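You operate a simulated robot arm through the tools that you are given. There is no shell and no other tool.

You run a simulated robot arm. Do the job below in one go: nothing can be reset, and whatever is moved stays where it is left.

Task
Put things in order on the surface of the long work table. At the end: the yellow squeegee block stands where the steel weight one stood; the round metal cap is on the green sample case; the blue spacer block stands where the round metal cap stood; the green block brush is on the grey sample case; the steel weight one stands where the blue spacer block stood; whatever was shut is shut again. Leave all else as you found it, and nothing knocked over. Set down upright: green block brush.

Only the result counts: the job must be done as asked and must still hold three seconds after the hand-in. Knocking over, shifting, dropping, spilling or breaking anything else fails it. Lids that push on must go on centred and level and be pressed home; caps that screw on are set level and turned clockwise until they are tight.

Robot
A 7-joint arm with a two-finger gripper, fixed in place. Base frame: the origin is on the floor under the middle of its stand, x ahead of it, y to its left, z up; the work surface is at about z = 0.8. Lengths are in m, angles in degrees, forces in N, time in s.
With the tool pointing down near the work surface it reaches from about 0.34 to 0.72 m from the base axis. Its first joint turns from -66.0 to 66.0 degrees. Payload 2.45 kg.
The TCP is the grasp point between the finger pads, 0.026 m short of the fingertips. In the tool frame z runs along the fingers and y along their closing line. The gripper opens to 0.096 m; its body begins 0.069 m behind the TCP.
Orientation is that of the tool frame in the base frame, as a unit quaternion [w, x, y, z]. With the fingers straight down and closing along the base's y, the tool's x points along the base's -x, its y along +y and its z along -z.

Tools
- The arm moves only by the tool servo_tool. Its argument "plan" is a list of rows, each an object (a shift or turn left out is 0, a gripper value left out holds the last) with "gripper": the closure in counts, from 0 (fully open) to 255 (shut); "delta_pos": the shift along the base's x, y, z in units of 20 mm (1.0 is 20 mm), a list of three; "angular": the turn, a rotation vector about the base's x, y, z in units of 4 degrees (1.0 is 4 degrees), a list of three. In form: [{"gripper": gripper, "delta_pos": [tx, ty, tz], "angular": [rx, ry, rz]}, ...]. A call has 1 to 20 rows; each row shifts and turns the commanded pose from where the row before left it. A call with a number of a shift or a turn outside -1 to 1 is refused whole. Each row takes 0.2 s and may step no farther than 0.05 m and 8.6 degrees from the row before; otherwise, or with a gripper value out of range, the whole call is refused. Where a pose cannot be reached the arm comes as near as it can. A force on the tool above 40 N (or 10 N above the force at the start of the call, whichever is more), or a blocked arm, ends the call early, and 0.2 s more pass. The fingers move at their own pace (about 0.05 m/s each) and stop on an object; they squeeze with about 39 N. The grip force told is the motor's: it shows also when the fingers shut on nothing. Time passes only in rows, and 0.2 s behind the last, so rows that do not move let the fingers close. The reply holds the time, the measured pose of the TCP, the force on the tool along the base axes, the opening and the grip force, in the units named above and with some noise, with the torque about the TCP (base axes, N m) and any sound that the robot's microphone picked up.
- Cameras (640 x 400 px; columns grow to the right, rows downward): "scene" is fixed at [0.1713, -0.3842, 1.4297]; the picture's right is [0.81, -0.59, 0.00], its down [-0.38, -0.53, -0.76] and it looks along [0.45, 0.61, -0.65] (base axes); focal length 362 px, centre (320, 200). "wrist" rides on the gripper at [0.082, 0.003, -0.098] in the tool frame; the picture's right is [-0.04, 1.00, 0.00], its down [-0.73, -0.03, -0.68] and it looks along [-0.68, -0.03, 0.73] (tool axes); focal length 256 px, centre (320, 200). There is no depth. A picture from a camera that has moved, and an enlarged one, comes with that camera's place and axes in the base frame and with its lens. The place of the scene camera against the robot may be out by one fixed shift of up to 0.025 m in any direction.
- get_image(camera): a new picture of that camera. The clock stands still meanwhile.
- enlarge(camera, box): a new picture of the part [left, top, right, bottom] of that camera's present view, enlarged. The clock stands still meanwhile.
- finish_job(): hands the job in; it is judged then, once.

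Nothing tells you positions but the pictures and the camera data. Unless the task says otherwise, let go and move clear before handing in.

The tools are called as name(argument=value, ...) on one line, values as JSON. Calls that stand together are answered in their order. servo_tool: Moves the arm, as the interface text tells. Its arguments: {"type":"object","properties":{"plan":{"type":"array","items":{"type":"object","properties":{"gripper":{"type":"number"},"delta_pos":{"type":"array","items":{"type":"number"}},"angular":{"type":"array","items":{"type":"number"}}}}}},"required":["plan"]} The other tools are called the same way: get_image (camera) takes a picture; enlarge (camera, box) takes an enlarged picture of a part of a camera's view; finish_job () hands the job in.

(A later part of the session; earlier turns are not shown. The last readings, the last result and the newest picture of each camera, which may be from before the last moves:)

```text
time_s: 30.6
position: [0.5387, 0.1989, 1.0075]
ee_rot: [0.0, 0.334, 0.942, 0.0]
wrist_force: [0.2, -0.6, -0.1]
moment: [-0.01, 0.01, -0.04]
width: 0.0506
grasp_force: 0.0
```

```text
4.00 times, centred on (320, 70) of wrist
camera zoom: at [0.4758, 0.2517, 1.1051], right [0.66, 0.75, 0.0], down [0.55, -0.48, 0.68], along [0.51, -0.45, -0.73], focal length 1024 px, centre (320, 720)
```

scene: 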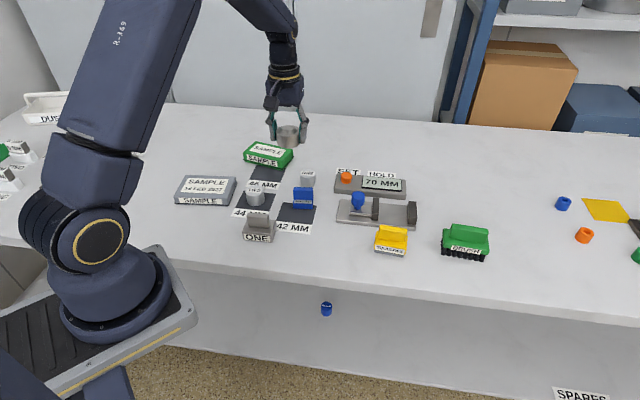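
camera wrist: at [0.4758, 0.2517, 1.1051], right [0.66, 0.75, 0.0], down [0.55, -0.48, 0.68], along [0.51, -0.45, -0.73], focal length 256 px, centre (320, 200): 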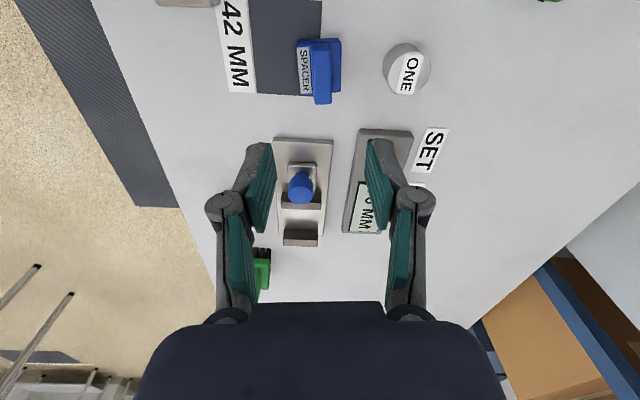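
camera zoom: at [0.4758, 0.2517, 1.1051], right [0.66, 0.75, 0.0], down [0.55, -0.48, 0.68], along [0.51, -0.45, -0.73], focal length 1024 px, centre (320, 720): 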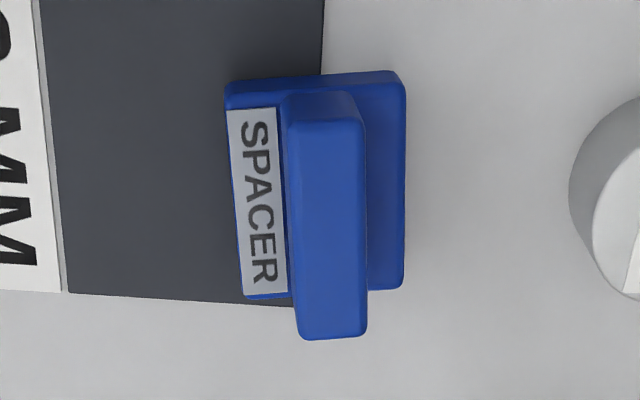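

The alignment over the spacer handle is good. I'll descend and grip.

servo_tool(plan=[{"delta_pos": [-0.06, 0.06, -1]}, {"delta_pos": [0, 0, -1]}, {"delta_pos": [0, 0, -1]}, {"delta_pos": [0, 0, -1]}, {"delta_pos": [0, 0, -1]}, {"delta_pos": [0, 0, -1]}, {"delta_pos": [0, 0, -1]}, {"delta_pos": [0, 0, -0.5]}, {"delta_pos": [0, 0, -0.4]}, {}])

get_image(camera="wrist")

enlarge(camera="scene", box=[250, 150, 370, 240])

```text
time_s: 32.8
position: [0.5345, 0.2007, 0.8494]
ee_rot: [0.0, 0.334, 0.943, 0.001]
wrist_force: [-0.7, 0.2, 0.4]
moment: [0.01, 0.03, 0.02]
width: 0.0507
grasp_force: 0.0
```

```text
taken
camera wrist: at [0.4724, 0.2534, 0.9471], right [0.66, 0.75, 0.0], down [0.55, -0.48, 0.68], along [0.51, -0.45, -0.73], focal length 256 px, centre (320, 200)
```

wrist: 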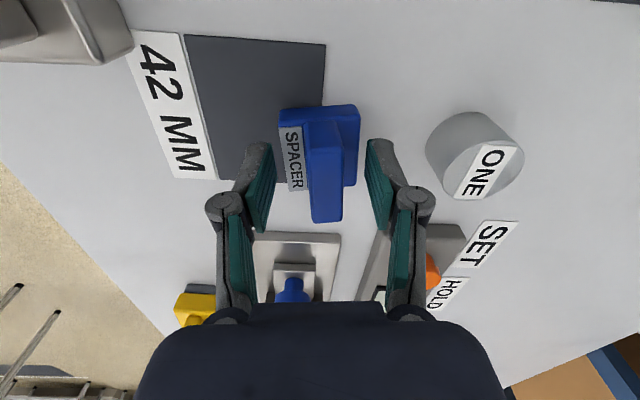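

```text
4.44 times, centred on (310, 195) of scene
camera zoom: at [0.1713, -0.3842, 1.4297], right [0.81, -0.59, 0.0], down [-0.38, -0.53, -0.76], along [0.45, 0.61, -0.65], focal length 1607 px, centre (364, 222)
```

zoom: 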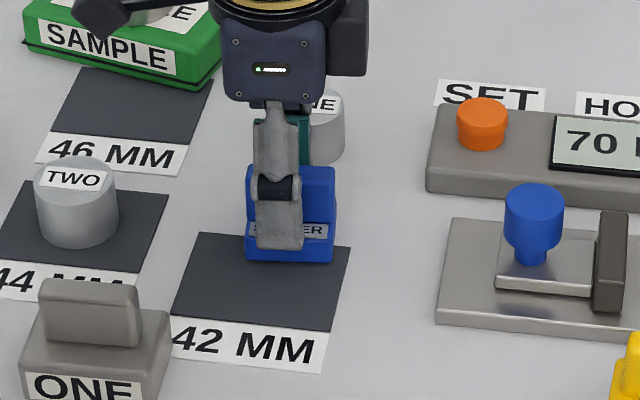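

enlarge(camera="wrist", box=[220, 90, 420, 240])

```text
2.67 times, centred on (320, 165) of wrist
camera zoom: at [0.4724, 0.2534, 0.9471], right [0.66, 0.75, 0.0], down [0.55, -0.48, 0.68], along [0.51, -0.45, -0.73], focal length 683 px, centre (320, 293)
```

zoom: 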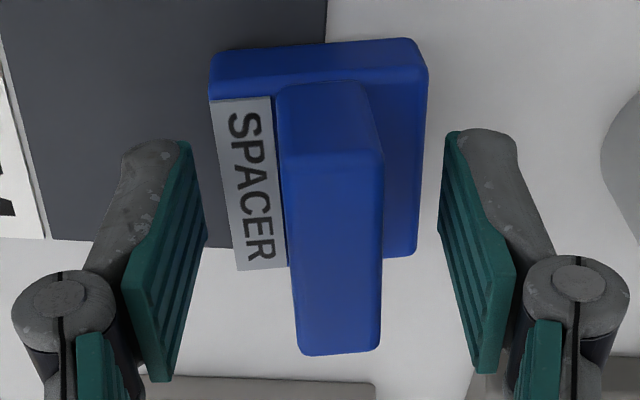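

servo_tool(plan=[{"delta_pos": [0.06, 0.09, 0]}, {}, {"gripper": 255}, {"gripper": 255}, {"gripper": 255}, {"gripper": 255}, {"gripper": 255}])

enlarge(camera="wrist", box=[220, 90, 420, 240])

```text
time_s: 34.4
position: [0.5375, 0.2016, 0.8491]
ee_rot: [-0.001, 0.334, 0.943, 0.0]
wrist_force: [0.1, -0.9, 0.4]
moment: [-0.05, 0.02, -0.05]
width: 0.0172
grasp_force: 39.4
```

```text
2.67 times, centred on (320, 165) of wrist
camera zoom: at [0.4739, 0.2556, 0.9473], right [0.66, 0.75, 0.0], down [0.55, -0.48, 0.68], along [0.51, -0.45, -0.73], focal length 683 px, centre (320, 293)
```

zoom: 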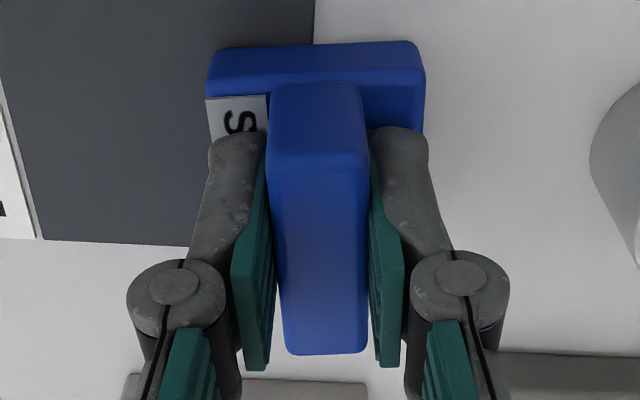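

The spacer is gripped. I'll lift it and carry it to where the cap stood, (0.507, 0.0555).

servo_tool(plan=[{"delta_pos": [0, 0, 0.5]}, {"delta_pos": [0, 0, 1]}, {"delta_pos": [0, 0, 1]}, {"delta_pos": [0, 0, 1]}, {"delta_pos": [0, 0, 1]}, {"delta_pos": [0, 0, 1]}, {"delta_pos": [-0.18, -0.92, 0]}, {"delta_pos": [-0.18, -0.92, 0]}, {"delta_pos": [-0.18, -0.92, 0]}, {"delta_pos": [-0.18, -0.92, 0]}, {"delta_pos": [-0.18, -0.92, 0]}, {"delta_pos": [-0.18, -0.92, 0]}, {"delta_pos": [-0.18, -0.92, 0]}, {"delta_pos": [-0.2, -0.92, 0]}, {}])

get_image(camera="wrist")

get_image(camera="scene")

```text
time_s: 37.6
position: [0.5081, 0.0563, 0.9585]
ee_rot: [0.0, 0.334, 0.943, 0.0]
wrist_force: [-0.2, 0.1, -1.3]
moment: [0.01, -0.03, 0.0]
width: 0.0169
grasp_force: 38.8
```

```text
taken
camera wrist: at [0.4442, 0.1087, 1.0568], right [0.66, 0.75, 0.0], down [0.55, -0.48, 0.68], along [0.51, -0.45, -0.73], focal length 256 px, centre (320, 200)
```

wrist: 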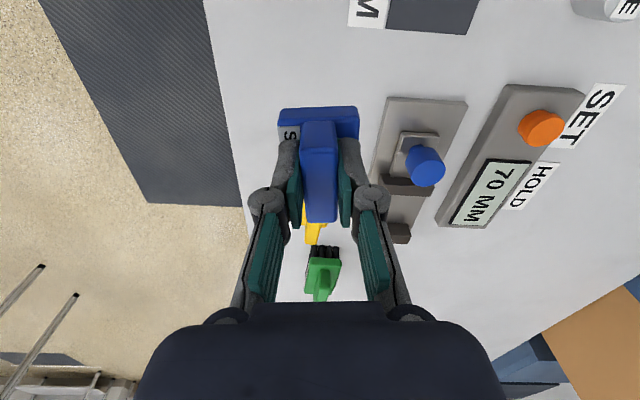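

```text
taken
```

scene: 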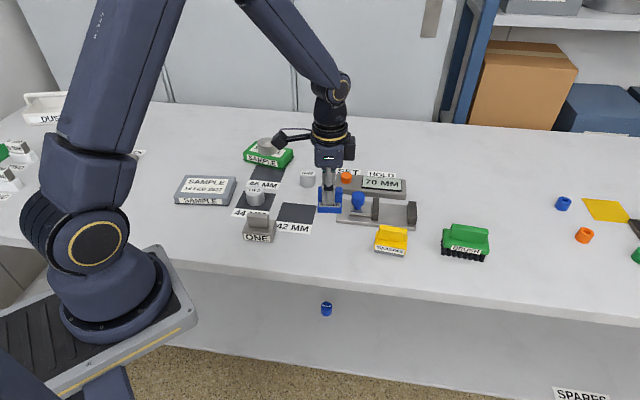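

servo_tool(plan=[{"delta_pos": [0, -0.05, -1]}, {"delta_pos": [0, 0, -1]}, {"delta_pos": [0, 0, -1]}, {"delta_pos": [0, 0, -1]}, {"delta_pos": [0, 0, -0.7]}, {"delta_pos": [0, 0, -0.5]}, {"delta_pos": [0, 0, -0.15]}, {"delta_pos": [0, 0, -0.1]}, {"delta_pos": [0, 0, -0.05]}, {}])

get_image(camera="wrist")

enlarge(camera="scene", box=[280, 170, 400, 260])

```text
time_s: 39.8
position: [0.5109, 0.0539, 0.8493]
ee_rot: [0.001, 0.334, 0.943, 0.0]
wrist_force: [-0.1, 0.3, -0.4]
moment: [0.0, -0.01, 0.02]
width: 0.0171
grasp_force: 38.9
```

```text
taken
camera wrist: at [0.4465, 0.107, 0.9469], right [0.66, 0.75, 0.0], down [0.55, -0.48, 0.68], along [0.51, -0.45, -0.73], focal length 256 px, centre (320, 200)
```

wrist: 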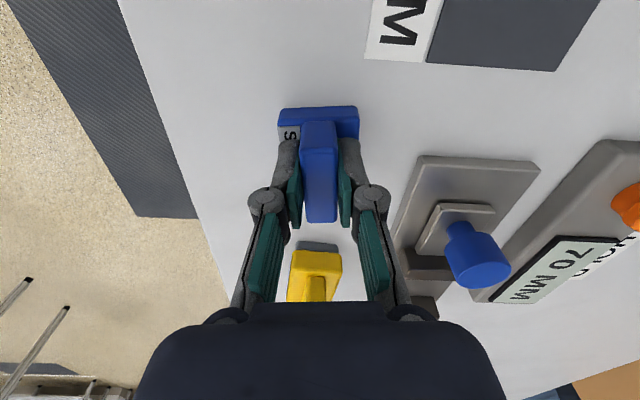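

```text
4.44 times, centred on (340, 215) of scene
camera zoom: at [0.1713, -0.3842, 1.4297], right [0.81, -0.59, 0.0], down [-0.38, -0.53, -0.76], along [0.45, 0.61, -0.65], focal length 1607 px, centre (231, 133)
```

zoom: 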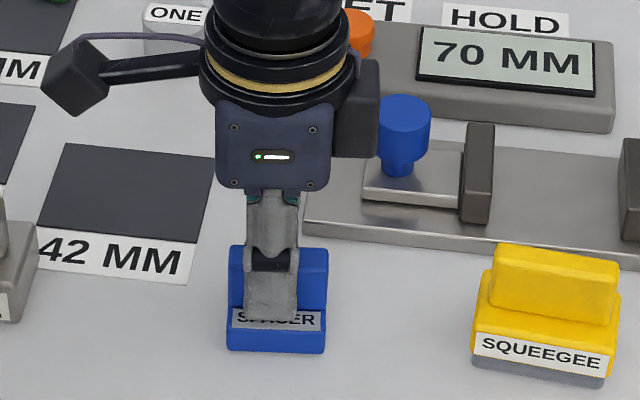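

servo_tool(plan=[{}, {}])

enlarge(camera="scene", box=[280, 180, 400, 260])

enlarge(camera="wrist", box=[260, 80, 440, 240])

```text
time_s: 40.4
position: [0.5089, 0.0535, 0.8493]
ee_rot: [-0.001, 0.334, 0.943, 0.0]
wrist_force: [-0.8, -0.1, 0.1]
moment: [0.07, 0.02, 0.02]
width: 0.0171
grasp_force: 39.3
```

```text
5.00 times, centred on (340, 220) of scene
camera zoom: at [0.1713, -0.3842, 1.4297], right [0.81, -0.59, 0.0], down [-0.38, -0.53, -0.76], along [0.45, 0.61, -0.65], focal length 1808 px, centre (220, 100)
```

zoom: 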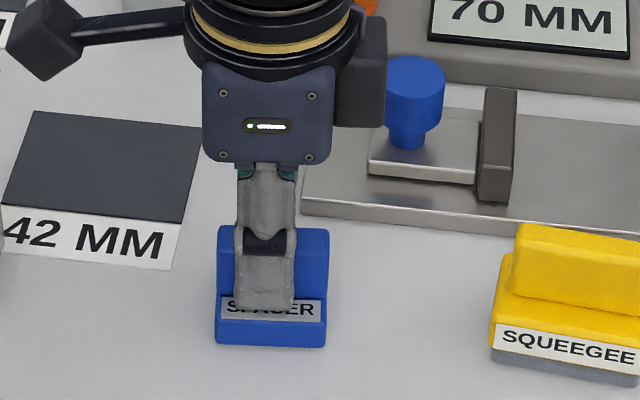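

```text
2.50 times, centred on (350, 160) of wrist
camera zoom: at [0.4465, 0.1071, 0.947], right [0.66, 0.75, 0.0], down [0.55, -0.48, 0.68], along [0.51, -0.45, -0.73], focal length 640 px, centre (245, 300)
```

zoom: 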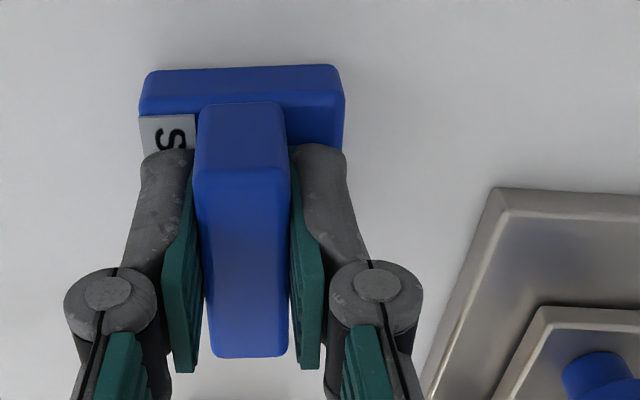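

Against the earlier fixed-camera view, the spacer is about 6 mm too far along the table. I'll lift slightly, correct that and set it down.

servo_tool(plan=[{"delta_pos": [0, 0, 0.2]}, {"delta_pos": [-0.28, 0.1, 0]}, {}, {"delta_pos": [0, 0, -0.2]}, {"delta_pos": [0, 0, -0.05]}, {"delta_pos": [0, 0, -0.05]}, {}])

enlarge(camera="scene", box=[280, 180, 400, 260])

```text
time_s: 42.0
position: [0.5023, 0.0555, 0.8461]
ee_rot: [0.001, 0.334, 0.943, 0.001]
wrist_force: [-2.1, -0.6, 16.4]
moment: [-0.17, -0.21, -0.01]
width: 0.017
grasp_force: 38.5
```

```text
5.00 times, centred on (340, 220) of scene
camera zoom: at [0.171, -0.3842, 1.4297], right [0.81, -0.59, 0.0], down [-0.38, -0.53, -0.76], along [0.45, 0.61, -0.65], focal length 1808 px, centre (220, 100)
```

zoom: 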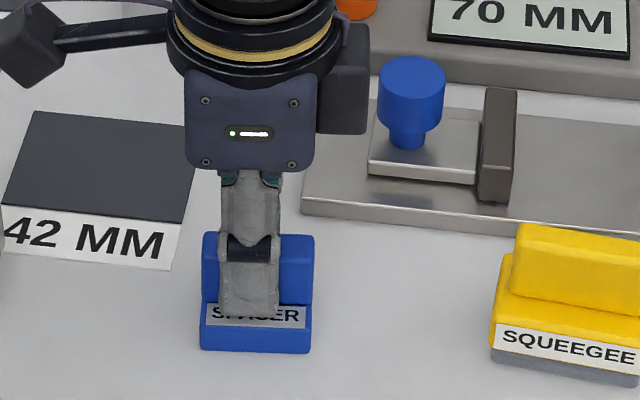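

The spacer is within 2–3 mm of the cap's old spot and touching the table. I'll release and lift.

servo_tool(plan=[{"delta_pos": [0, 0, 0.08]}, {"gripper": 120}, {"gripper": 120}, {"gripper": 120}, {"delta_pos": [0, 0, 0.3]}, {"delta_pos": [0, 0, 1]}, {"delta_pos": [0, 0, 1]}, {"delta_pos": [0, 0, 1]}, {"delta_pos": [0, 0, 1]}, {"delta_pos": [0, 0, 1]}, {"delta_pos": [0, 0, 1]}, {}])

enlarge(camera="scene", box=[280, 180, 400, 260])

enlarge(camera="scene", box=[235, 165, 345, 250])

```text
time_s: 44.6
position: [0.5026, 0.0574, 0.9753]
ee_rot: [0.0, 0.334, 0.943, 0.0]
wrist_force: [0.2, -0.6, 0.1]
moment: [0.0, 0.02, 0.02]
width: 0.0511
grasp_force: 0.0
```

```text
5.00 times, centred on (340, 220) of scene
camera zoom: at [0.1713, -0.3842, 1.4297], right [0.81, -0.59, 0.0], down [-0.38, -0.53, -0.76], along [0.45, 0.61, -0.65], focal length 1808 px, centre (220, 100)
```

zoom: 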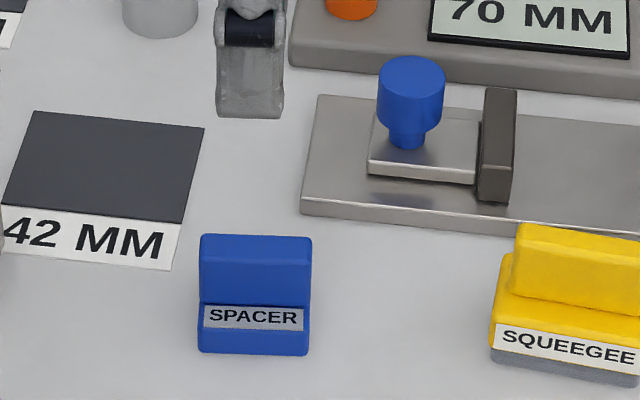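

```text
4.71 times, centred on (290, 208) of scene
camera zoom: at [0.1713, -0.3842, 1.4297], right [0.81, -0.59, 0.0], down [-0.38, -0.53, -0.76], along [0.45, 0.61, -0.65], focal length 1702 px, centre (461, 165)
```

zoom: 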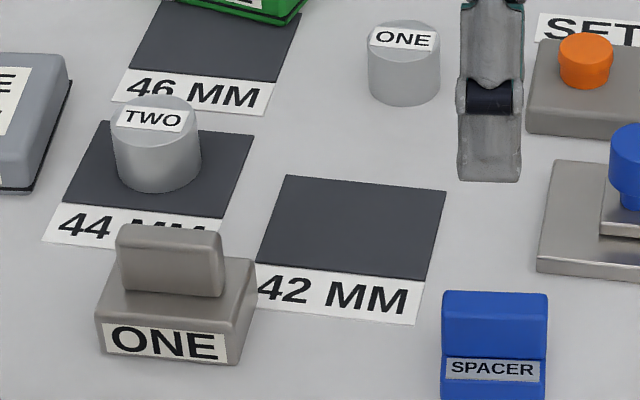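

The spacer stands where the cap was. Now the weight: I'll move above it at yaw -44°.

servo_tool(plan=[{"delta_pos": [-0.9, 0.93, 0.2], "angular": [0, 0, -0.25]}, {"delta_pos": [-0.9, 0.93, 0.2], "angular": [0, 0, -0.25]}, {"delta_pos": [-0.9, 0.93, 0.2], "angular": [0, 0, -0.25]}, {"delta_pos": [-0.9, 0.93, 0.2], "angular": [0, 0, -0.25]}, {"delta_pos": [-0.9, 0.93, 0.2], "angular": [0, 0, -0.25]}, {"delta_pos": [-0.89, 0.93, 0.2]}, {}])

get_image(camera="wrist")

enlarge(camera="wrist", box=[250, 10, 400, 130])

```text
time_s: 46.2
position: [0.3938, 0.1699, 1.0011]
ee_rot: [0.0, 0.375, 0.927, 0.001]
wrist_force: [-0.7, 0.4, 1.0]
moment: [0.0, -0.01, -0.01]
width: 0.0505
grasp_force: 0.2
```

```text
taken
camera wrist: at [0.336, 0.2284, 1.0978], right [0.72, 0.69, 0.0], down [0.51, -0.53, 0.68], along [0.47, -0.49, -0.73], focal length 256 px, centre (320, 200)
```

wrist: 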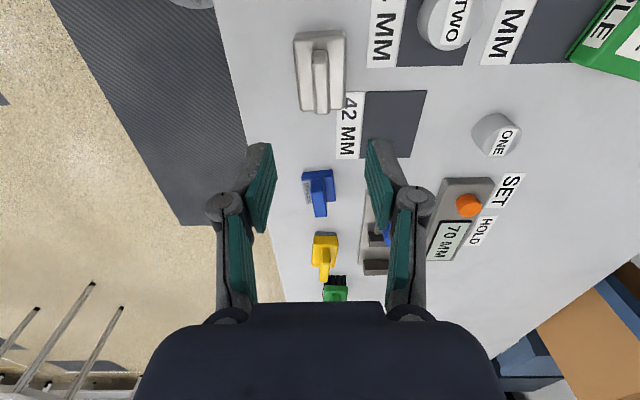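

```text
3.33 times, centred on (325, 70) of wrist
camera zoom: at [0.336, 0.2284, 1.0978], right [0.72, 0.69, 0.0], down [0.51, -0.53, 0.68], along [0.47, -0.49, -0.73], focal length 853 px, centre (303, 633)
```

zoom: 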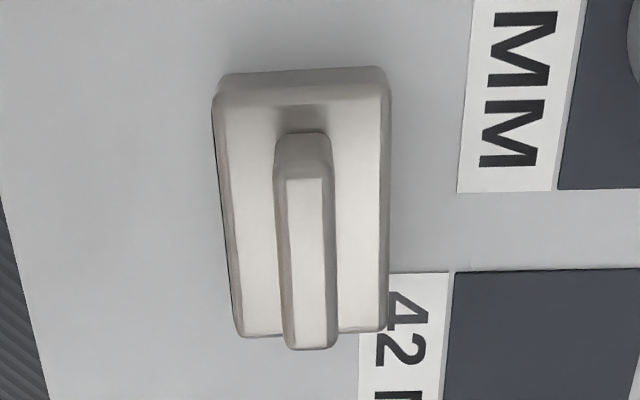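

The weight's handle is centred under the tool. I'll descend and grip.

servo_tool(plan=[{"delta_pos": [0.04, 0.03, -1]}, {"delta_pos": [0, 0, -1]}, {"delta_pos": [0, 0, -1]}, {"delta_pos": [0, 0, -1]}, {"delta_pos": [0, 0, -1]}, {"delta_pos": [0, 0, -1]}, {"delta_pos": [0, 0, -0.7]}, {"delta_pos": [0, 0, -0.4]}, {}])

enlarge(camera="wrist", box=[220, 70, 420, 240])

enlarge(camera="scene", box=[200, 165, 320, 255])

```text
time_s: 48.2
position: [0.3965, 0.1678, 0.854]
ee_rot: [0.0, 0.375, 0.927, 0.0]
wrist_force: [-0.1, -0.4, 0.1]
moment: [-0.01, -0.01, -0.02]
width: 0.0505
grasp_force: 0.1
```

```text
2.35 times, centred on (320, 155) of wrist
camera zoom: at [0.3382, 0.2262, 0.9529], right [0.72, 0.69, 0.0], down [0.51, -0.53, 0.68], along [0.47, -0.49, -0.73], focal length 602 px, centre (320, 306)
```

zoom: 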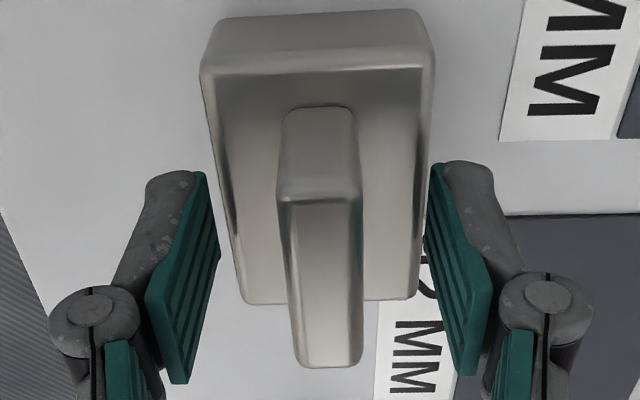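

```text
4.44 times, centred on (260, 210) of scene
camera zoom: at [0.1713, -0.3842, 1.4297], right [0.81, -0.59, 0.0], down [-0.38, -0.53, -0.76], along [0.45, 0.61, -0.65], focal length 1607 px, centre (587, 156)
```

zoom: 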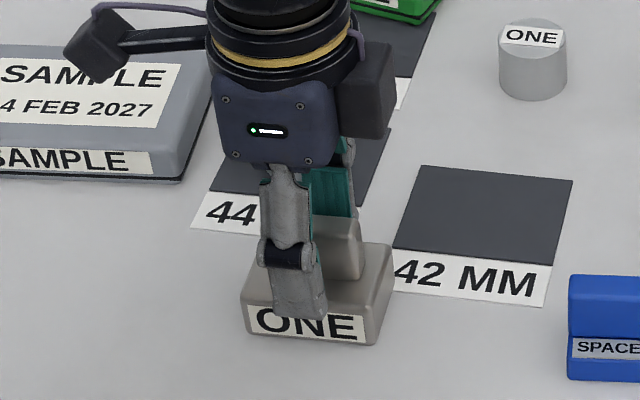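

The fingertips are level with the base top, so I'll raise 6 mm to grip only the handle and then close.

servo_tool(plan=[{"delta_pos": [0, 0, 0.3]}, {}, {"gripper": 255}, {"gripper": 255}, {"gripper": 255}, {"gripper": 255}, {"gripper": 255}])

enlarge(camera="wrist", box=[220, 70, 420, 240])

```text
time_s: 49.8
position: [0.3963, 0.1686, 0.8603]
ee_rot: [0.0, 0.374, 0.927, 0.0]
wrist_force: [2.6, 1.3, 2.9]
moment: [0.04, -0.03, -0.02]
width: 0.0156
grasp_force: 39.1
```

```text
2.35 times, centred on (320, 155) of wrist
camera zoom: at [0.3381, 0.2258, 0.9593], right [0.72, 0.69, 0.0], down [0.51, -0.53, 0.68], along [0.47, -0.49, -0.73], focal length 602 px, centre (320, 306)
```

zoom: 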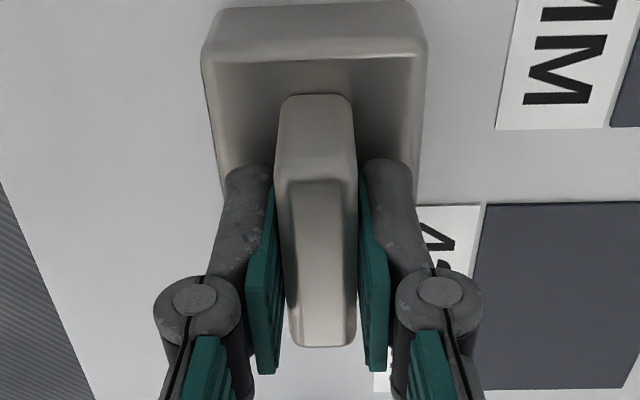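

The weight is gripped. I'll lift it and carry it to the spacer's old place, ≈(0.537, 0.201).

servo_tool(plan=[{"delta_pos": [0, 0, 0.3]}, {"delta_pos": [0, 0, 0.7]}, {"delta_pos": [0, 0, 1]}, {"delta_pos": [0, 0, 1]}, {"delta_pos": [0, 0, 1]}, {"delta_pos": [0, 0, 1]}, {"delta_pos": [0.5, 0.12, 0]}, {"delta_pos": [0.85, 0.2, 0]}, {"delta_pos": [0.95, 0.21, 0]}, {"delta_pos": [0.95, 0.21, 0]}, {"delta_pos": [0.95, 0.21, 0]}, {"delta_pos": [0.95, 0.21, 0]}, {"delta_pos": [0.85, 0.2, 0]}, {"delta_pos": [0.7, 0.15, 0]}, {"delta_pos": [0.36, 0.1, 0]}, {}])

get_image(camera="wrist")

enlarge(camera="scene", box=[235, 165, 345, 250])

```text
time_s: 53.2
position: [0.5376, 0.2018, 0.9636]
ee_rot: [0.0, 0.374, 0.928, -0.001]
wrist_force: [0.1, -0.4, -3.7]
moment: [0.0, -0.02, 0.01]
width: 0.0157
grasp_force: 38.8
```

```text
taken
camera wrist: at [0.4792, 0.2591, 1.0612], right [0.72, 0.69, 0.0], down [0.51, -0.53, 0.68], along [0.47, -0.49, -0.73], focal length 256 px, centre (320, 200)
```

wrist: 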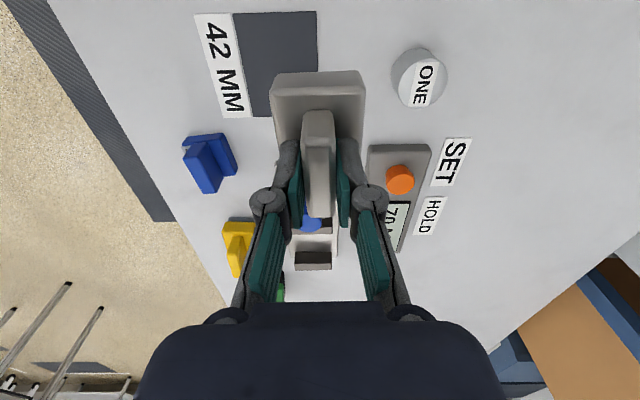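

```text
4.71 times, centred on (290, 208) of scene
camera zoom: at [0.1714, -0.3842, 1.4297], right [0.81, -0.59, 0.0], down [-0.38, -0.53, -0.76], along [0.45, 0.61, -0.65], focal length 1702 px, centre (461, 165)
```

zoom: 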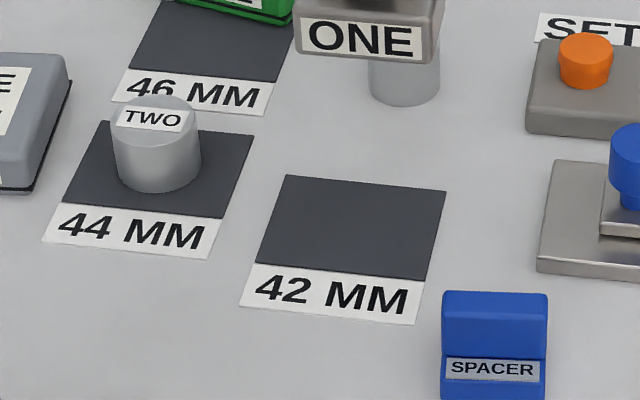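

servo_tool(plan=[{"delta_pos": [0, 0, -1]}, {"delta_pos": [0, 0, -1]}, {"delta_pos": [0, 0, -1]}, {"delta_pos": [0, 0, -1]}, {"delta_pos": [0, 0, -0.5]}, {"delta_pos": [0, 0, -0.3]}, {"delta_pos": [0, 0, -0.1]}, {}])

enlarge(camera="scene", box=[235, 165, 345, 250])

get_image(camera="wrist")

```text
time_s: 55.0
position: [0.5368, 0.1995, 0.8646]
ee_rot: [0.0, 0.375, 0.927, 0.001]
wrist_force: [0.0, 0.9, -5.3]
moment: [0.0, -0.01, -0.01]
width: 0.0153
grasp_force: 38.8
```

```text
4.71 times, centred on (290, 208) of scene
camera zoom: at [0.1714, -0.3842, 1.4297], right [0.81, -0.59, 0.0], down [-0.38, -0.53, -0.76], along [0.45, 0.61, -0.65], focal length 1702 px, centre (461, 165)
```

zoom: 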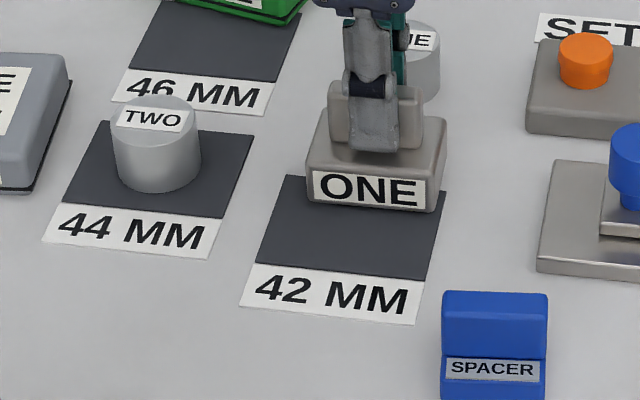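

```text
taken
camera wrist: at [0.479, 0.2583, 0.9627], right [0.72, 0.69, 0.0], down [0.51, -0.53, 0.68], along [0.47, -0.49, -0.73], focal length 256 px, centre (320, 200)
```

wrist: 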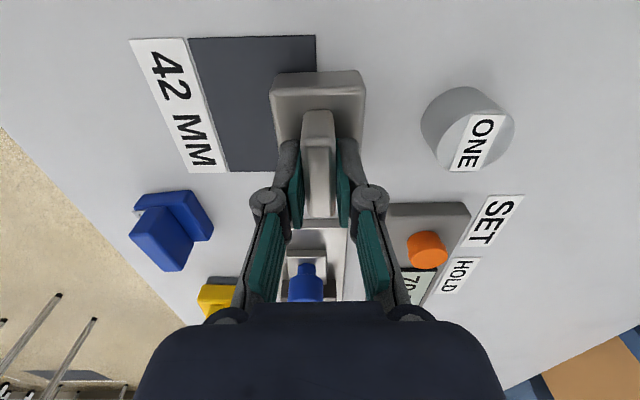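

The fixed-camera comparison shows the weight should go about 6 mm further back. I'll correct that and set it down.

servo_tool(plan=[{"delta_pos": [0.3, 0.12, 0]}, {}, {"delta_pos": [0, 0, -0.1]}, {"delta_pos": [0, 0, -0.05]}, {"delta_pos": [0, 0, -0.05]}, {"delta_pos": [0, 0, -0.05]}, {}])

enlarge(camera="scene", box=[235, 165, 345, 250])

```text
time_s: 56.6
position: [0.5434, 0.2031, 0.8606]
ee_rot: [0.002, 0.374, 0.927, 0.001]
wrist_force: [-6.3, -1.4, 28.8]
moment: [-0.32, 0.45, -0.04]
width: 0.0156
grasp_force: 38.4
```

```text
4.71 times, centred on (290, 208) of scene
camera zoom: at [0.1707, -0.3844, 1.4297], right [0.81, -0.59, 0.0], down [-0.38, -0.53, -0.76], along [0.45, 0.61, -0.65], focal length 1702 px, centre (461, 165)
```

zoom: 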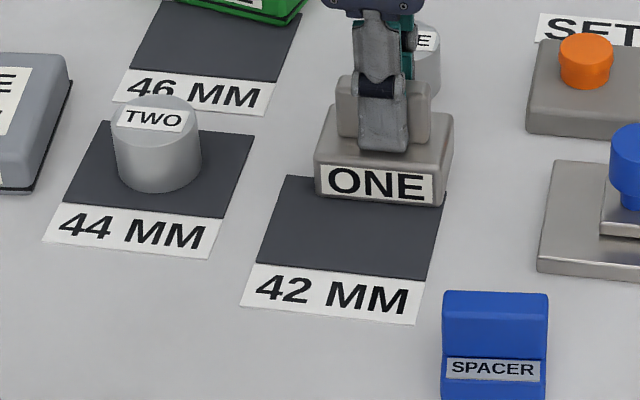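

servo_tool(plan=[{"delta_pos": [0, 0, 0.08]}, {}, {"gripper": 120}, {"gripper": 120}, {"gripper": 120}, {"delta_pos": [0, 0, 0.3]}, {"delta_pos": [0, 0, 1]}, {"delta_pos": [0, 0, 1]}, {"delta_pos": [0, 0, 1]}, {"delta_pos": [0, 0, 1]}, {"delta_pos": [0, 0, 1]}, {"delta_pos": [0, 0, 1]}, {}])

enlarge(camera="scene", box=[235, 165, 345, 250])

get_image(camera="wrist")

```text
time_s: 59.4
position: [0.5438, 0.2036, 0.9896]
ee_rot: [0.0, 0.374, 0.927, -0.001]
wrist_force: [0.4, -0.9, -0.5]
moment: [0.02, 0.03, 0.01]
width: 0.051
grasp_force: 0.0
```

```text
4.71 times, centred on (290, 208) of scene
camera zoom: at [0.1713, -0.3842, 1.4297], right [0.81, -0.59, 0.0], down [-0.38, -0.53, -0.76], along [0.45, 0.61, -0.65], focal length 1702 px, centre (461, 165)
```

zoom: 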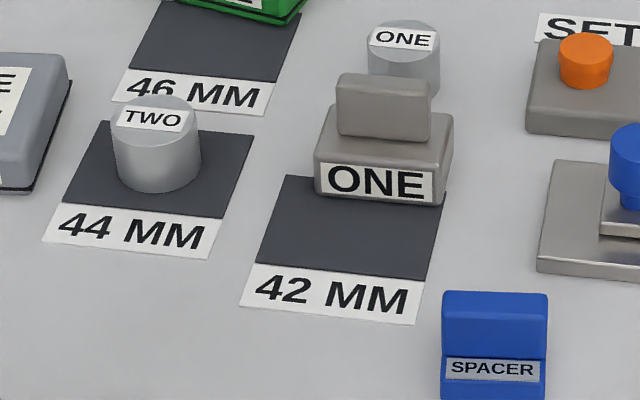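

```text
taken
camera wrist: at [0.4852, 0.2609, 1.0867], right [0.72, 0.69, 0.0], down [0.51, -0.53, 0.68], along [0.47, -0.49, -0.73], focal length 256 px, centre (320, 200)
```

wrist: 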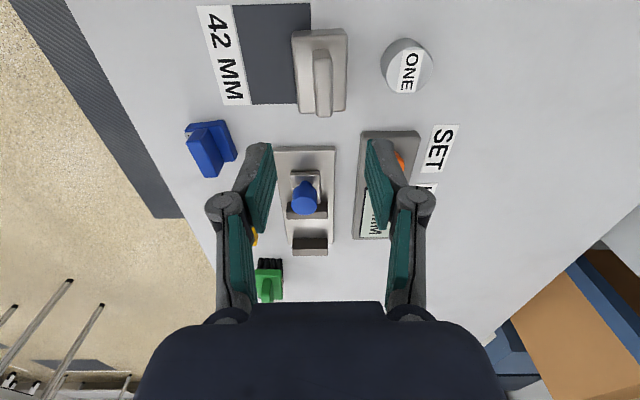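

The weight stands at the spacer's old place. Next I'll move above the squeegee.

servo_tool(plan=[{"delta_pos": [0.26, -0.95, 0], "angular": [0, 0, -0.3]}, {"delta_pos": [0.26, -0.95, 0], "angular": [0, 0, -0.3]}, {"delta_pos": [0.26, -0.95, 0], "angular": [0, 0, -0.3]}, {"delta_pos": [0.26, -0.95, 0]}, {"delta_pos": [0.26, -0.95, 0]}, {"delta_pos": [0.26, -0.95, 0]}, {"delta_pos": [0.26, -0.95, 0]}, {"delta_pos": [0.26, -0.95, 0]}, {"delta_pos": [0.26, -0.95, 0]}, {"delta_pos": [0.26, -0.95, 0]}, {"delta_pos": [0.26, -0.95, 0]}, {"delta_pos": [0.26, -0.95, 0]}, {"delta_pos": [0.26, -0.95, 0]}, {}])

get_image(camera="wrist")

enlarge(camera="wrist", box=[260, 10, 400, 130])

```text
time_s: 62.4
position: [0.6108, -0.0462, 0.9868]
ee_rot: [0.0, 0.404, 0.915, 0.0]
wrist_force: [-0.1, 0.3, 0.1]
moment: [0.01, 0.01, -0.01]
width: 0.0507
grasp_force: 0.0
```

```text
taken
camera wrist: at [0.5574, 0.0148, 1.0848], right [0.76, 0.64, 0.0], down [0.47, -0.56, 0.68], along [0.44, -0.52, -0.73], focal length 256 px, centre (320, 200)
```

wrist: 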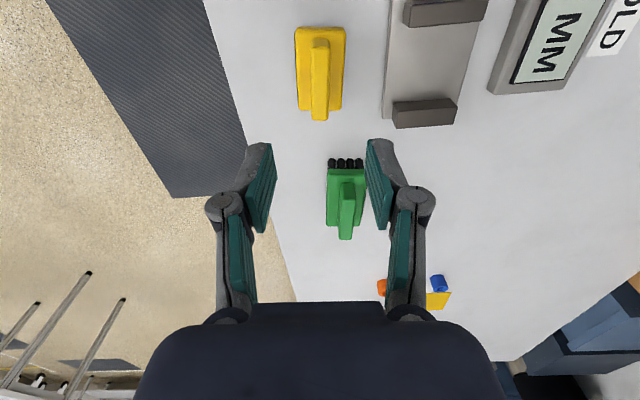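

```text
3.33 times, centred on (330, 70) of wrist
camera zoom: at [0.5574, 0.0148, 1.0848], right [0.76, 0.64, 0.0], down [0.47, -0.56, 0.68], along [0.44, -0.52, -0.73], focal length 853 px, centre (287, 633)
```

zoom: 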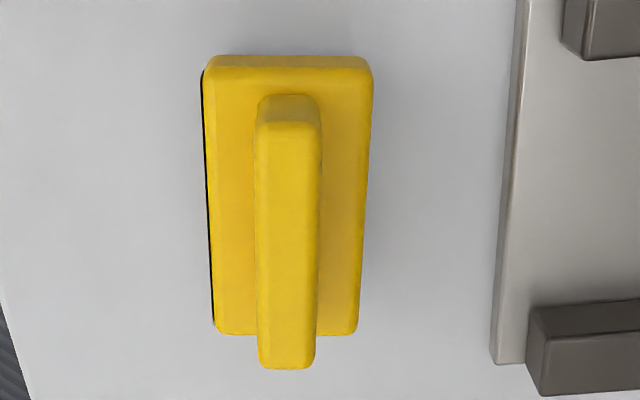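

servo_tool(plan=[{"delta_pos": [0, 0, -1], "angular": [0, 0, -0.6]}, {"delta_pos": [0, 0, -1]}, {"delta_pos": [0, 0, -1]}, {"delta_pos": [0, 0, -0.5]}, {}])

enlarge(camera="wrist", box=[220, 50, 420, 200])

enlarge(camera="scene", box=[350, 180, 470, 270])

```text
time_s: 63.6
position: [0.6115, -0.0442, 0.9168]
ee_rot: [0.0, 0.423, 0.906, -0.001]
wrist_force: [0.6, -0.1, 0.0]
moment: [-0.07, 0.01, 0.01]
width: 0.0505
grasp_force: 0.0
```

```text
2.67 times, centred on (320, 125) of wrist
camera zoom: at [0.5594, 0.02, 1.0145], right [0.79, 0.61, 0.0], down [0.45, -0.58, 0.68], along [0.42, -0.54, -0.73], focal length 683 px, centre (320, 400)
```

zoom: 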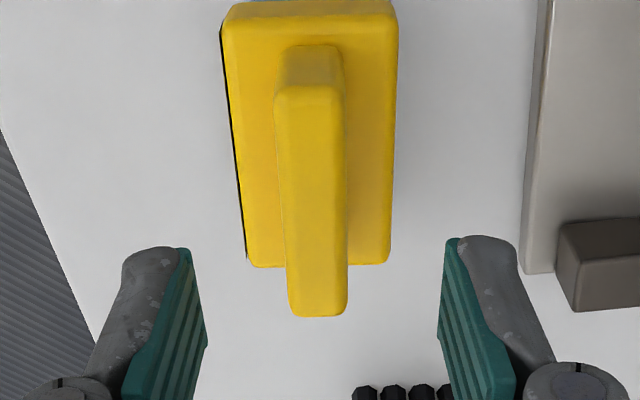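

```text
4.44 times, centred on (410, 225) of scene
camera zoom: at [0.1713, -0.3842, 1.4297], right [0.81, -0.59, 0.0], down [-0.38, -0.53, -0.76], along [0.45, 0.61, -0.65], focal length 1607 px, centre (-80, 89)
```

zoom: 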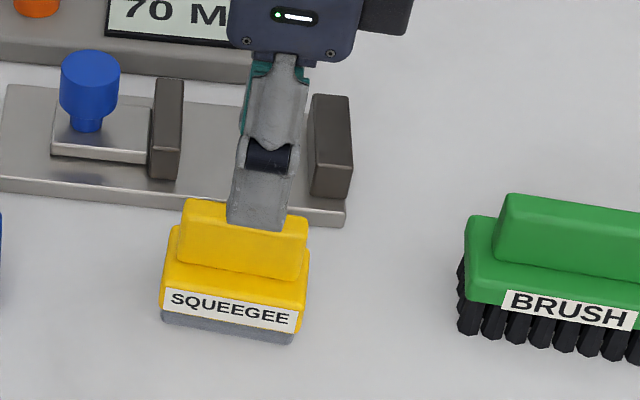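

servo_tool(plan=[{"delta_pos": [-0.28, 0.22, 0]}, {"delta_pos": [0, 0, -1]}, {"delta_pos": [0, 0, -1]}, {"delta_pos": [0, 0, -0.3]}, {}])

enlarge(camera="wrist", box=[220, 70, 420, 240])

enlarge(camera="scene", box=[350, 180, 470, 270])

```text
time_s: 64.8
position: [0.6069, -0.0395, 0.8685]
ee_rot: [0.0, 0.423, 0.906, 0.001]
wrist_force: [0.0, 0.9, 0.2]
moment: [-0.03, 0.03, 0.0]
width: 0.0505
grasp_force: 0.1
```

```text
2.35 times, centred on (320, 155) of wrist
camera zoom: at [0.5549, 0.0234, 0.9681], right [0.79, 0.61, 0.0], down [0.45, -0.58, 0.68], along [0.42, -0.54, -0.73], focal length 602 px, centre (320, 306)
```

zoom: 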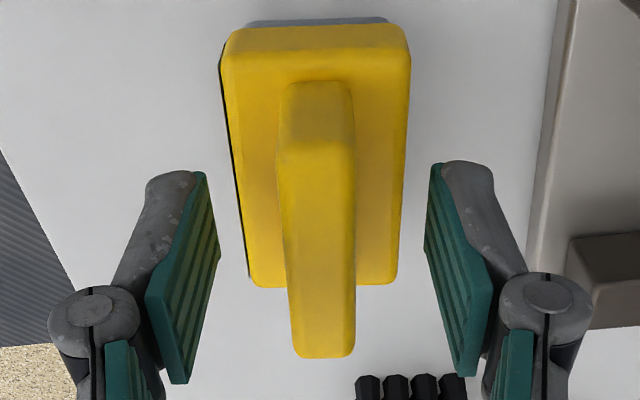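

```text
4.44 times, centred on (410, 225) of scene
camera zoom: at [0.1713, -0.3842, 1.4297], right [0.81, -0.59, 0.0], down [-0.38, -0.53, -0.76], along [0.45, 0.61, -0.65], focal length 1607 px, centre (-80, 89)
```

zoom: 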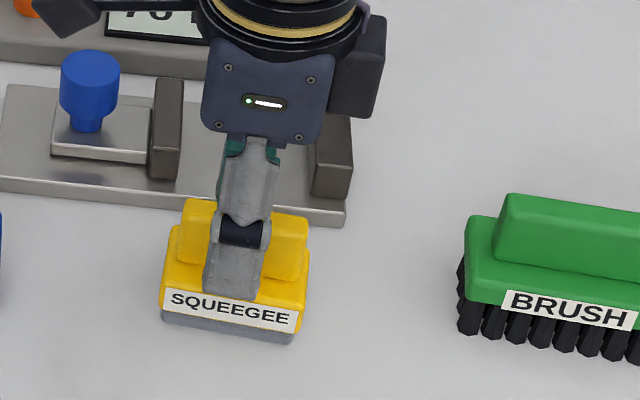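

servo_tool(plan=[{"delta_pos": [0, 0, -0.2]}, {}, {"gripper": 255}, {"gripper": 255}, {"gripper": 255}, {"gripper": 255}, {"gripper": 255}])

enlarge(camera="wrist", box=[220, 70, 420, 240])

```text
time_s: 66.4
position: [0.6065, -0.0405, 0.8656]
ee_rot: [-0.001, 0.422, 0.906, 0.0]
wrist_force: [-0.1, 0.6, -0.3]
moment: [-0.01, 0.03, -0.02]
width: 0.0151
grasp_force: 39.2
```

```text
2.35 times, centred on (320, 155) of wrist
camera zoom: at [0.5548, 0.0229, 0.9636], right [0.79, 0.61, 0.0], down [0.45, -0.58, 0.68], along [0.42, -0.54, -0.73], focal length 602 px, centre (320, 306)
```

zoom: 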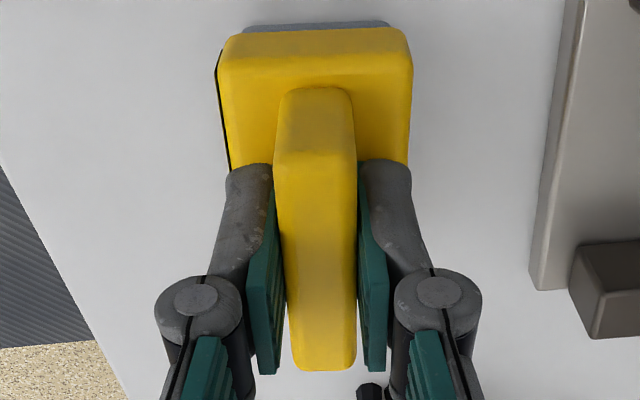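

The squeegee is gripped. I'll lift it and carry it to the weight's old place, (0.395, 0.1695).

servo_tool(plan=[{"delta_pos": [0, 0, 0.4]}, {"delta_pos": [0, 0, 1]}, {"delta_pos": [0, 0, 1]}, {"delta_pos": [0, 0, 1]}, {"delta_pos": [0, 0, 1]}, {"delta_pos": [0, 0, 1]}, {"delta_pos": [-0.6, 0.6, 0.2], "angular": [0, 0, 0.25]}, {"delta_pos": [-0.95, 0.95, 0], "angular": [0, 0, 0.25]}, {"delta_pos": [-0.95, 0.95, 0], "angular": [0, 0, 0.25]}, {"delta_pos": [-0.95, 0.95, 0], "angular": [0, 0, 0.25]}, {"delta_pos": [-0.95, 0.95, 0], "angular": [0, 0, 0.25]}, {"delta_pos": [-0.95, 0.95, 0], "angular": [0, 0, 0.25]}, {"delta_pos": [-0.95, 0.95, 0]}, {"delta_pos": [-0.95, 0.95, 0]}, {"delta_pos": [-0.95, 0.95, 0]}, {"delta_pos": [-0.95, 0.95, 0]}, {"delta_pos": [-0.95, 0.9, 0]}, {"delta_pos": [-0.48, 0.45, 0]}, {}])

get_image(camera="wrist")

get_image(camera="scene")

```text
time_s: 70.4
position: [0.3921, 0.1688, 0.9787]
ee_rot: [0.0, 0.375, 0.927, 0.0]
wrist_force: [1.1, 0.9, -0.7]
moment: [0.01, 0.0, 0.02]
width: 0.0153
grasp_force: 39.2
```

```text
taken
camera wrist: at [0.3342, 0.2272, 1.0763], right [0.72, 0.69, 0.0], down [0.51, -0.53, 0.68], along [0.47, -0.49, -0.73], focal length 256 px, centre (320, 200)
```

wrist: 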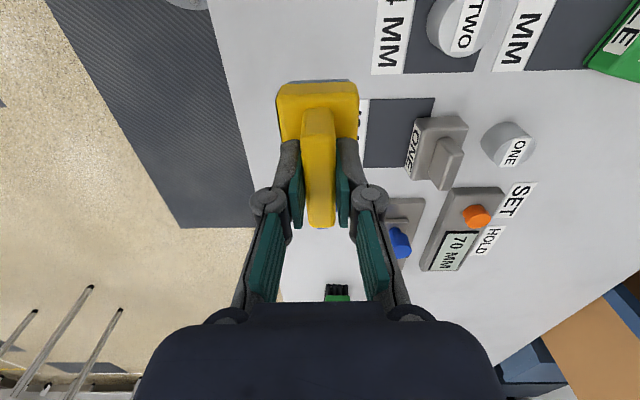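

```text
taken
```

scene: 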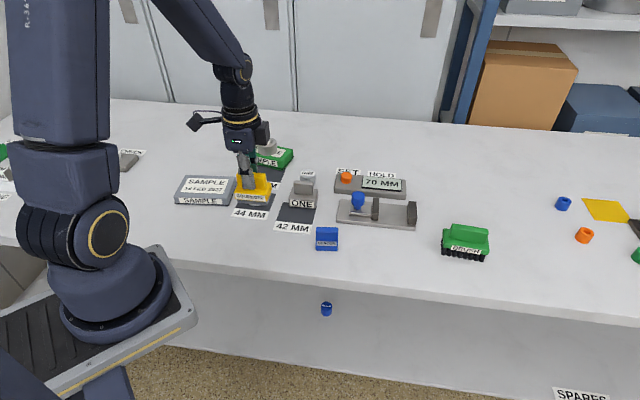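

servo_tool(plan=[{"delta_pos": [0.1, 0, -1]}, {"delta_pos": [0, 0, -1]}, {"delta_pos": [0, 0, -1]}, {"delta_pos": [0, 0, -1]}, {"delta_pos": [0, 0, -0.8]}, {"delta_pos": [0, 0, -0.5]}, {}])

enlarge(camera="scene", box=[235, 165, 345, 250])

get_image(camera="wrist")

```text
time_s: 72.0
position: [0.3942, 0.1696, 0.8725]
ee_rot: [0.0, 0.375, 0.927, 0.0]
wrist_force: [-0.1, 0.0, -1.3]
moment: [-0.02, 0.02, -0.03]
width: 0.0152
grasp_force: 39.2
```

```text
4.71 times, centred on (290, 208) of scene
camera zoom: at [0.1713, -0.3842, 1.4297], right [0.81, -0.59, 0.0], down [-0.38, -0.53, -0.76], along [0.45, 0.61, -0.65], focal length 1702 px, centre (461, 165)
```

zoom: 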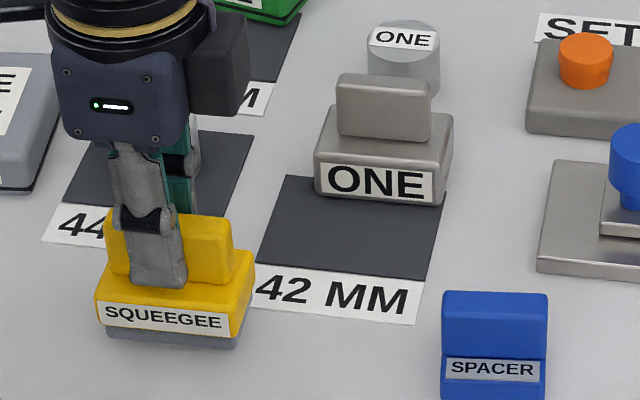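

```text
taken
camera wrist: at [0.3363, 0.2282, 0.9701], right [0.72, 0.69, 0.0], down [0.51, -0.53, 0.68], along [0.47, -0.49, -0.73], focal length 256 px, centre (320, 200)
```

wrist: 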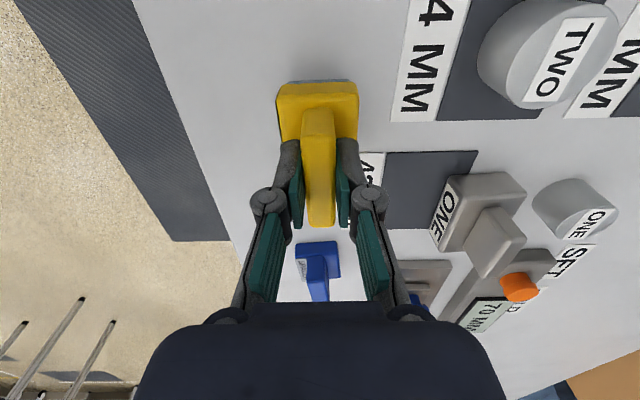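

The squeegee lines up with the weight's old footprint. I'll lower it to contact and release.

servo_tool(plan=[{"delta_pos": [0, 0, -0.15]}, {"delta_pos": [0, 0, -0.1]}, {"delta_pos": [0, 0, -0.05]}, {"delta_pos": [0, 0, -0.05]}, {"delta_pos": [0, 0, -0.05]}, {}])

enlarge(camera="scene", box=[235, 165, 345, 250])

```text
time_s: 73.4
position: [0.3953, 0.1704, 0.8639]
ee_rot: [0.0, 0.374, 0.927, 0.001]
wrist_force: [-6.9, -1.1, 31.5]
moment: [-0.06, 0.2, -0.02]
width: 0.0151
grasp_force: 38.6
```

```text
4.71 times, centred on (290, 208) of scene
camera zoom: at [0.1707, -0.3844, 1.4297], right [0.81, -0.59, 0.0], down [-0.38, -0.53, -0.76], along [0.45, 0.61, -0.65], focal length 1702 px, centre (461, 165)
```

zoom: 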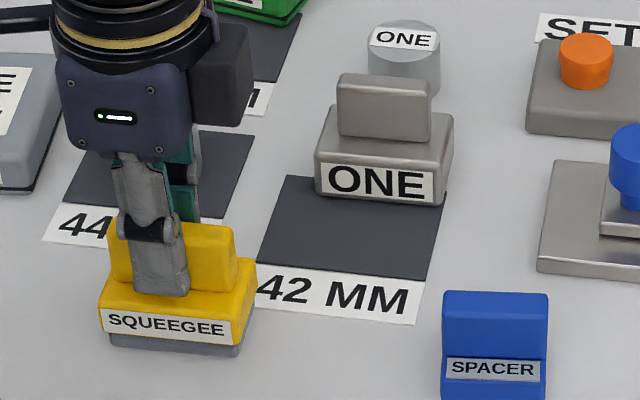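

servo_tool(plan=[{"delta_pos": [0, 0, 0.08]}, {}, {"gripper": 120}, {"gripper": 120}, {"gripper": 120}, {"delta_pos": [0, 0, 0.3]}, {"delta_pos": [0, 0, 1]}, {"delta_pos": [0, 0, 1]}, {"delta_pos": [0, 0, 1]}, {"delta_pos": [0, 0, 1]}, {"delta_pos": [0, 0, 1]}, {"delta_pos": [0, 0, 1]}, {}])

enlarge(camera="scene", box=[235, 165, 345, 250])

enlarge(camera="scene", box=[420, 200, 520, 280])

```text
time_s: 76.2
position: [0.3961, 0.1682, 0.9902]
ee_rot: [0.0, 0.375, 0.927, 0.0]
wrist_force: [-0.5, 0.0, 0.4]
moment: [0.03, -0.01, 0.01]
width: 0.0509
grasp_force: 0.0
```

```text
4.71 times, centred on (290, 208) of scene
camera zoom: at [0.1713, -0.3842, 1.4297], right [0.81, -0.59, 0.0], down [-0.38, -0.53, -0.76], along [0.45, 0.61, -0.65], focal length 1702 px, centre (461, 165)
```

zoom: 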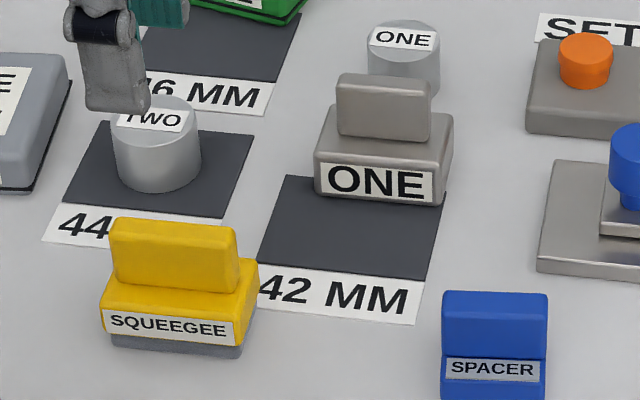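

```text
5.00 times, centred on (470, 240) of scene
camera zoom: at [0.1713, -0.3842, 1.4297], right [0.81, -0.59, 0.0], down [-0.38, -0.53, -0.76], along [0.45, 0.61, -0.65], focal length 1808 px, centre (-430, 0)
```

zoom: 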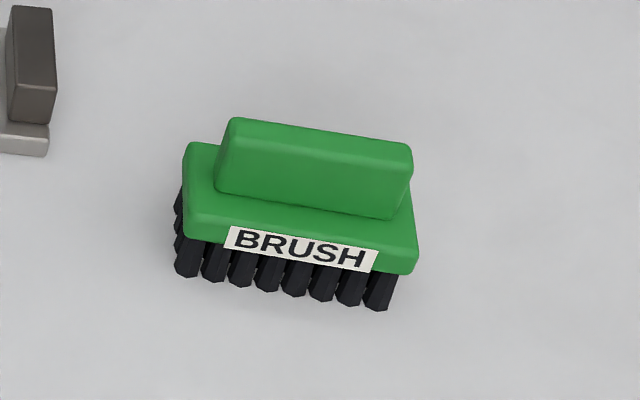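

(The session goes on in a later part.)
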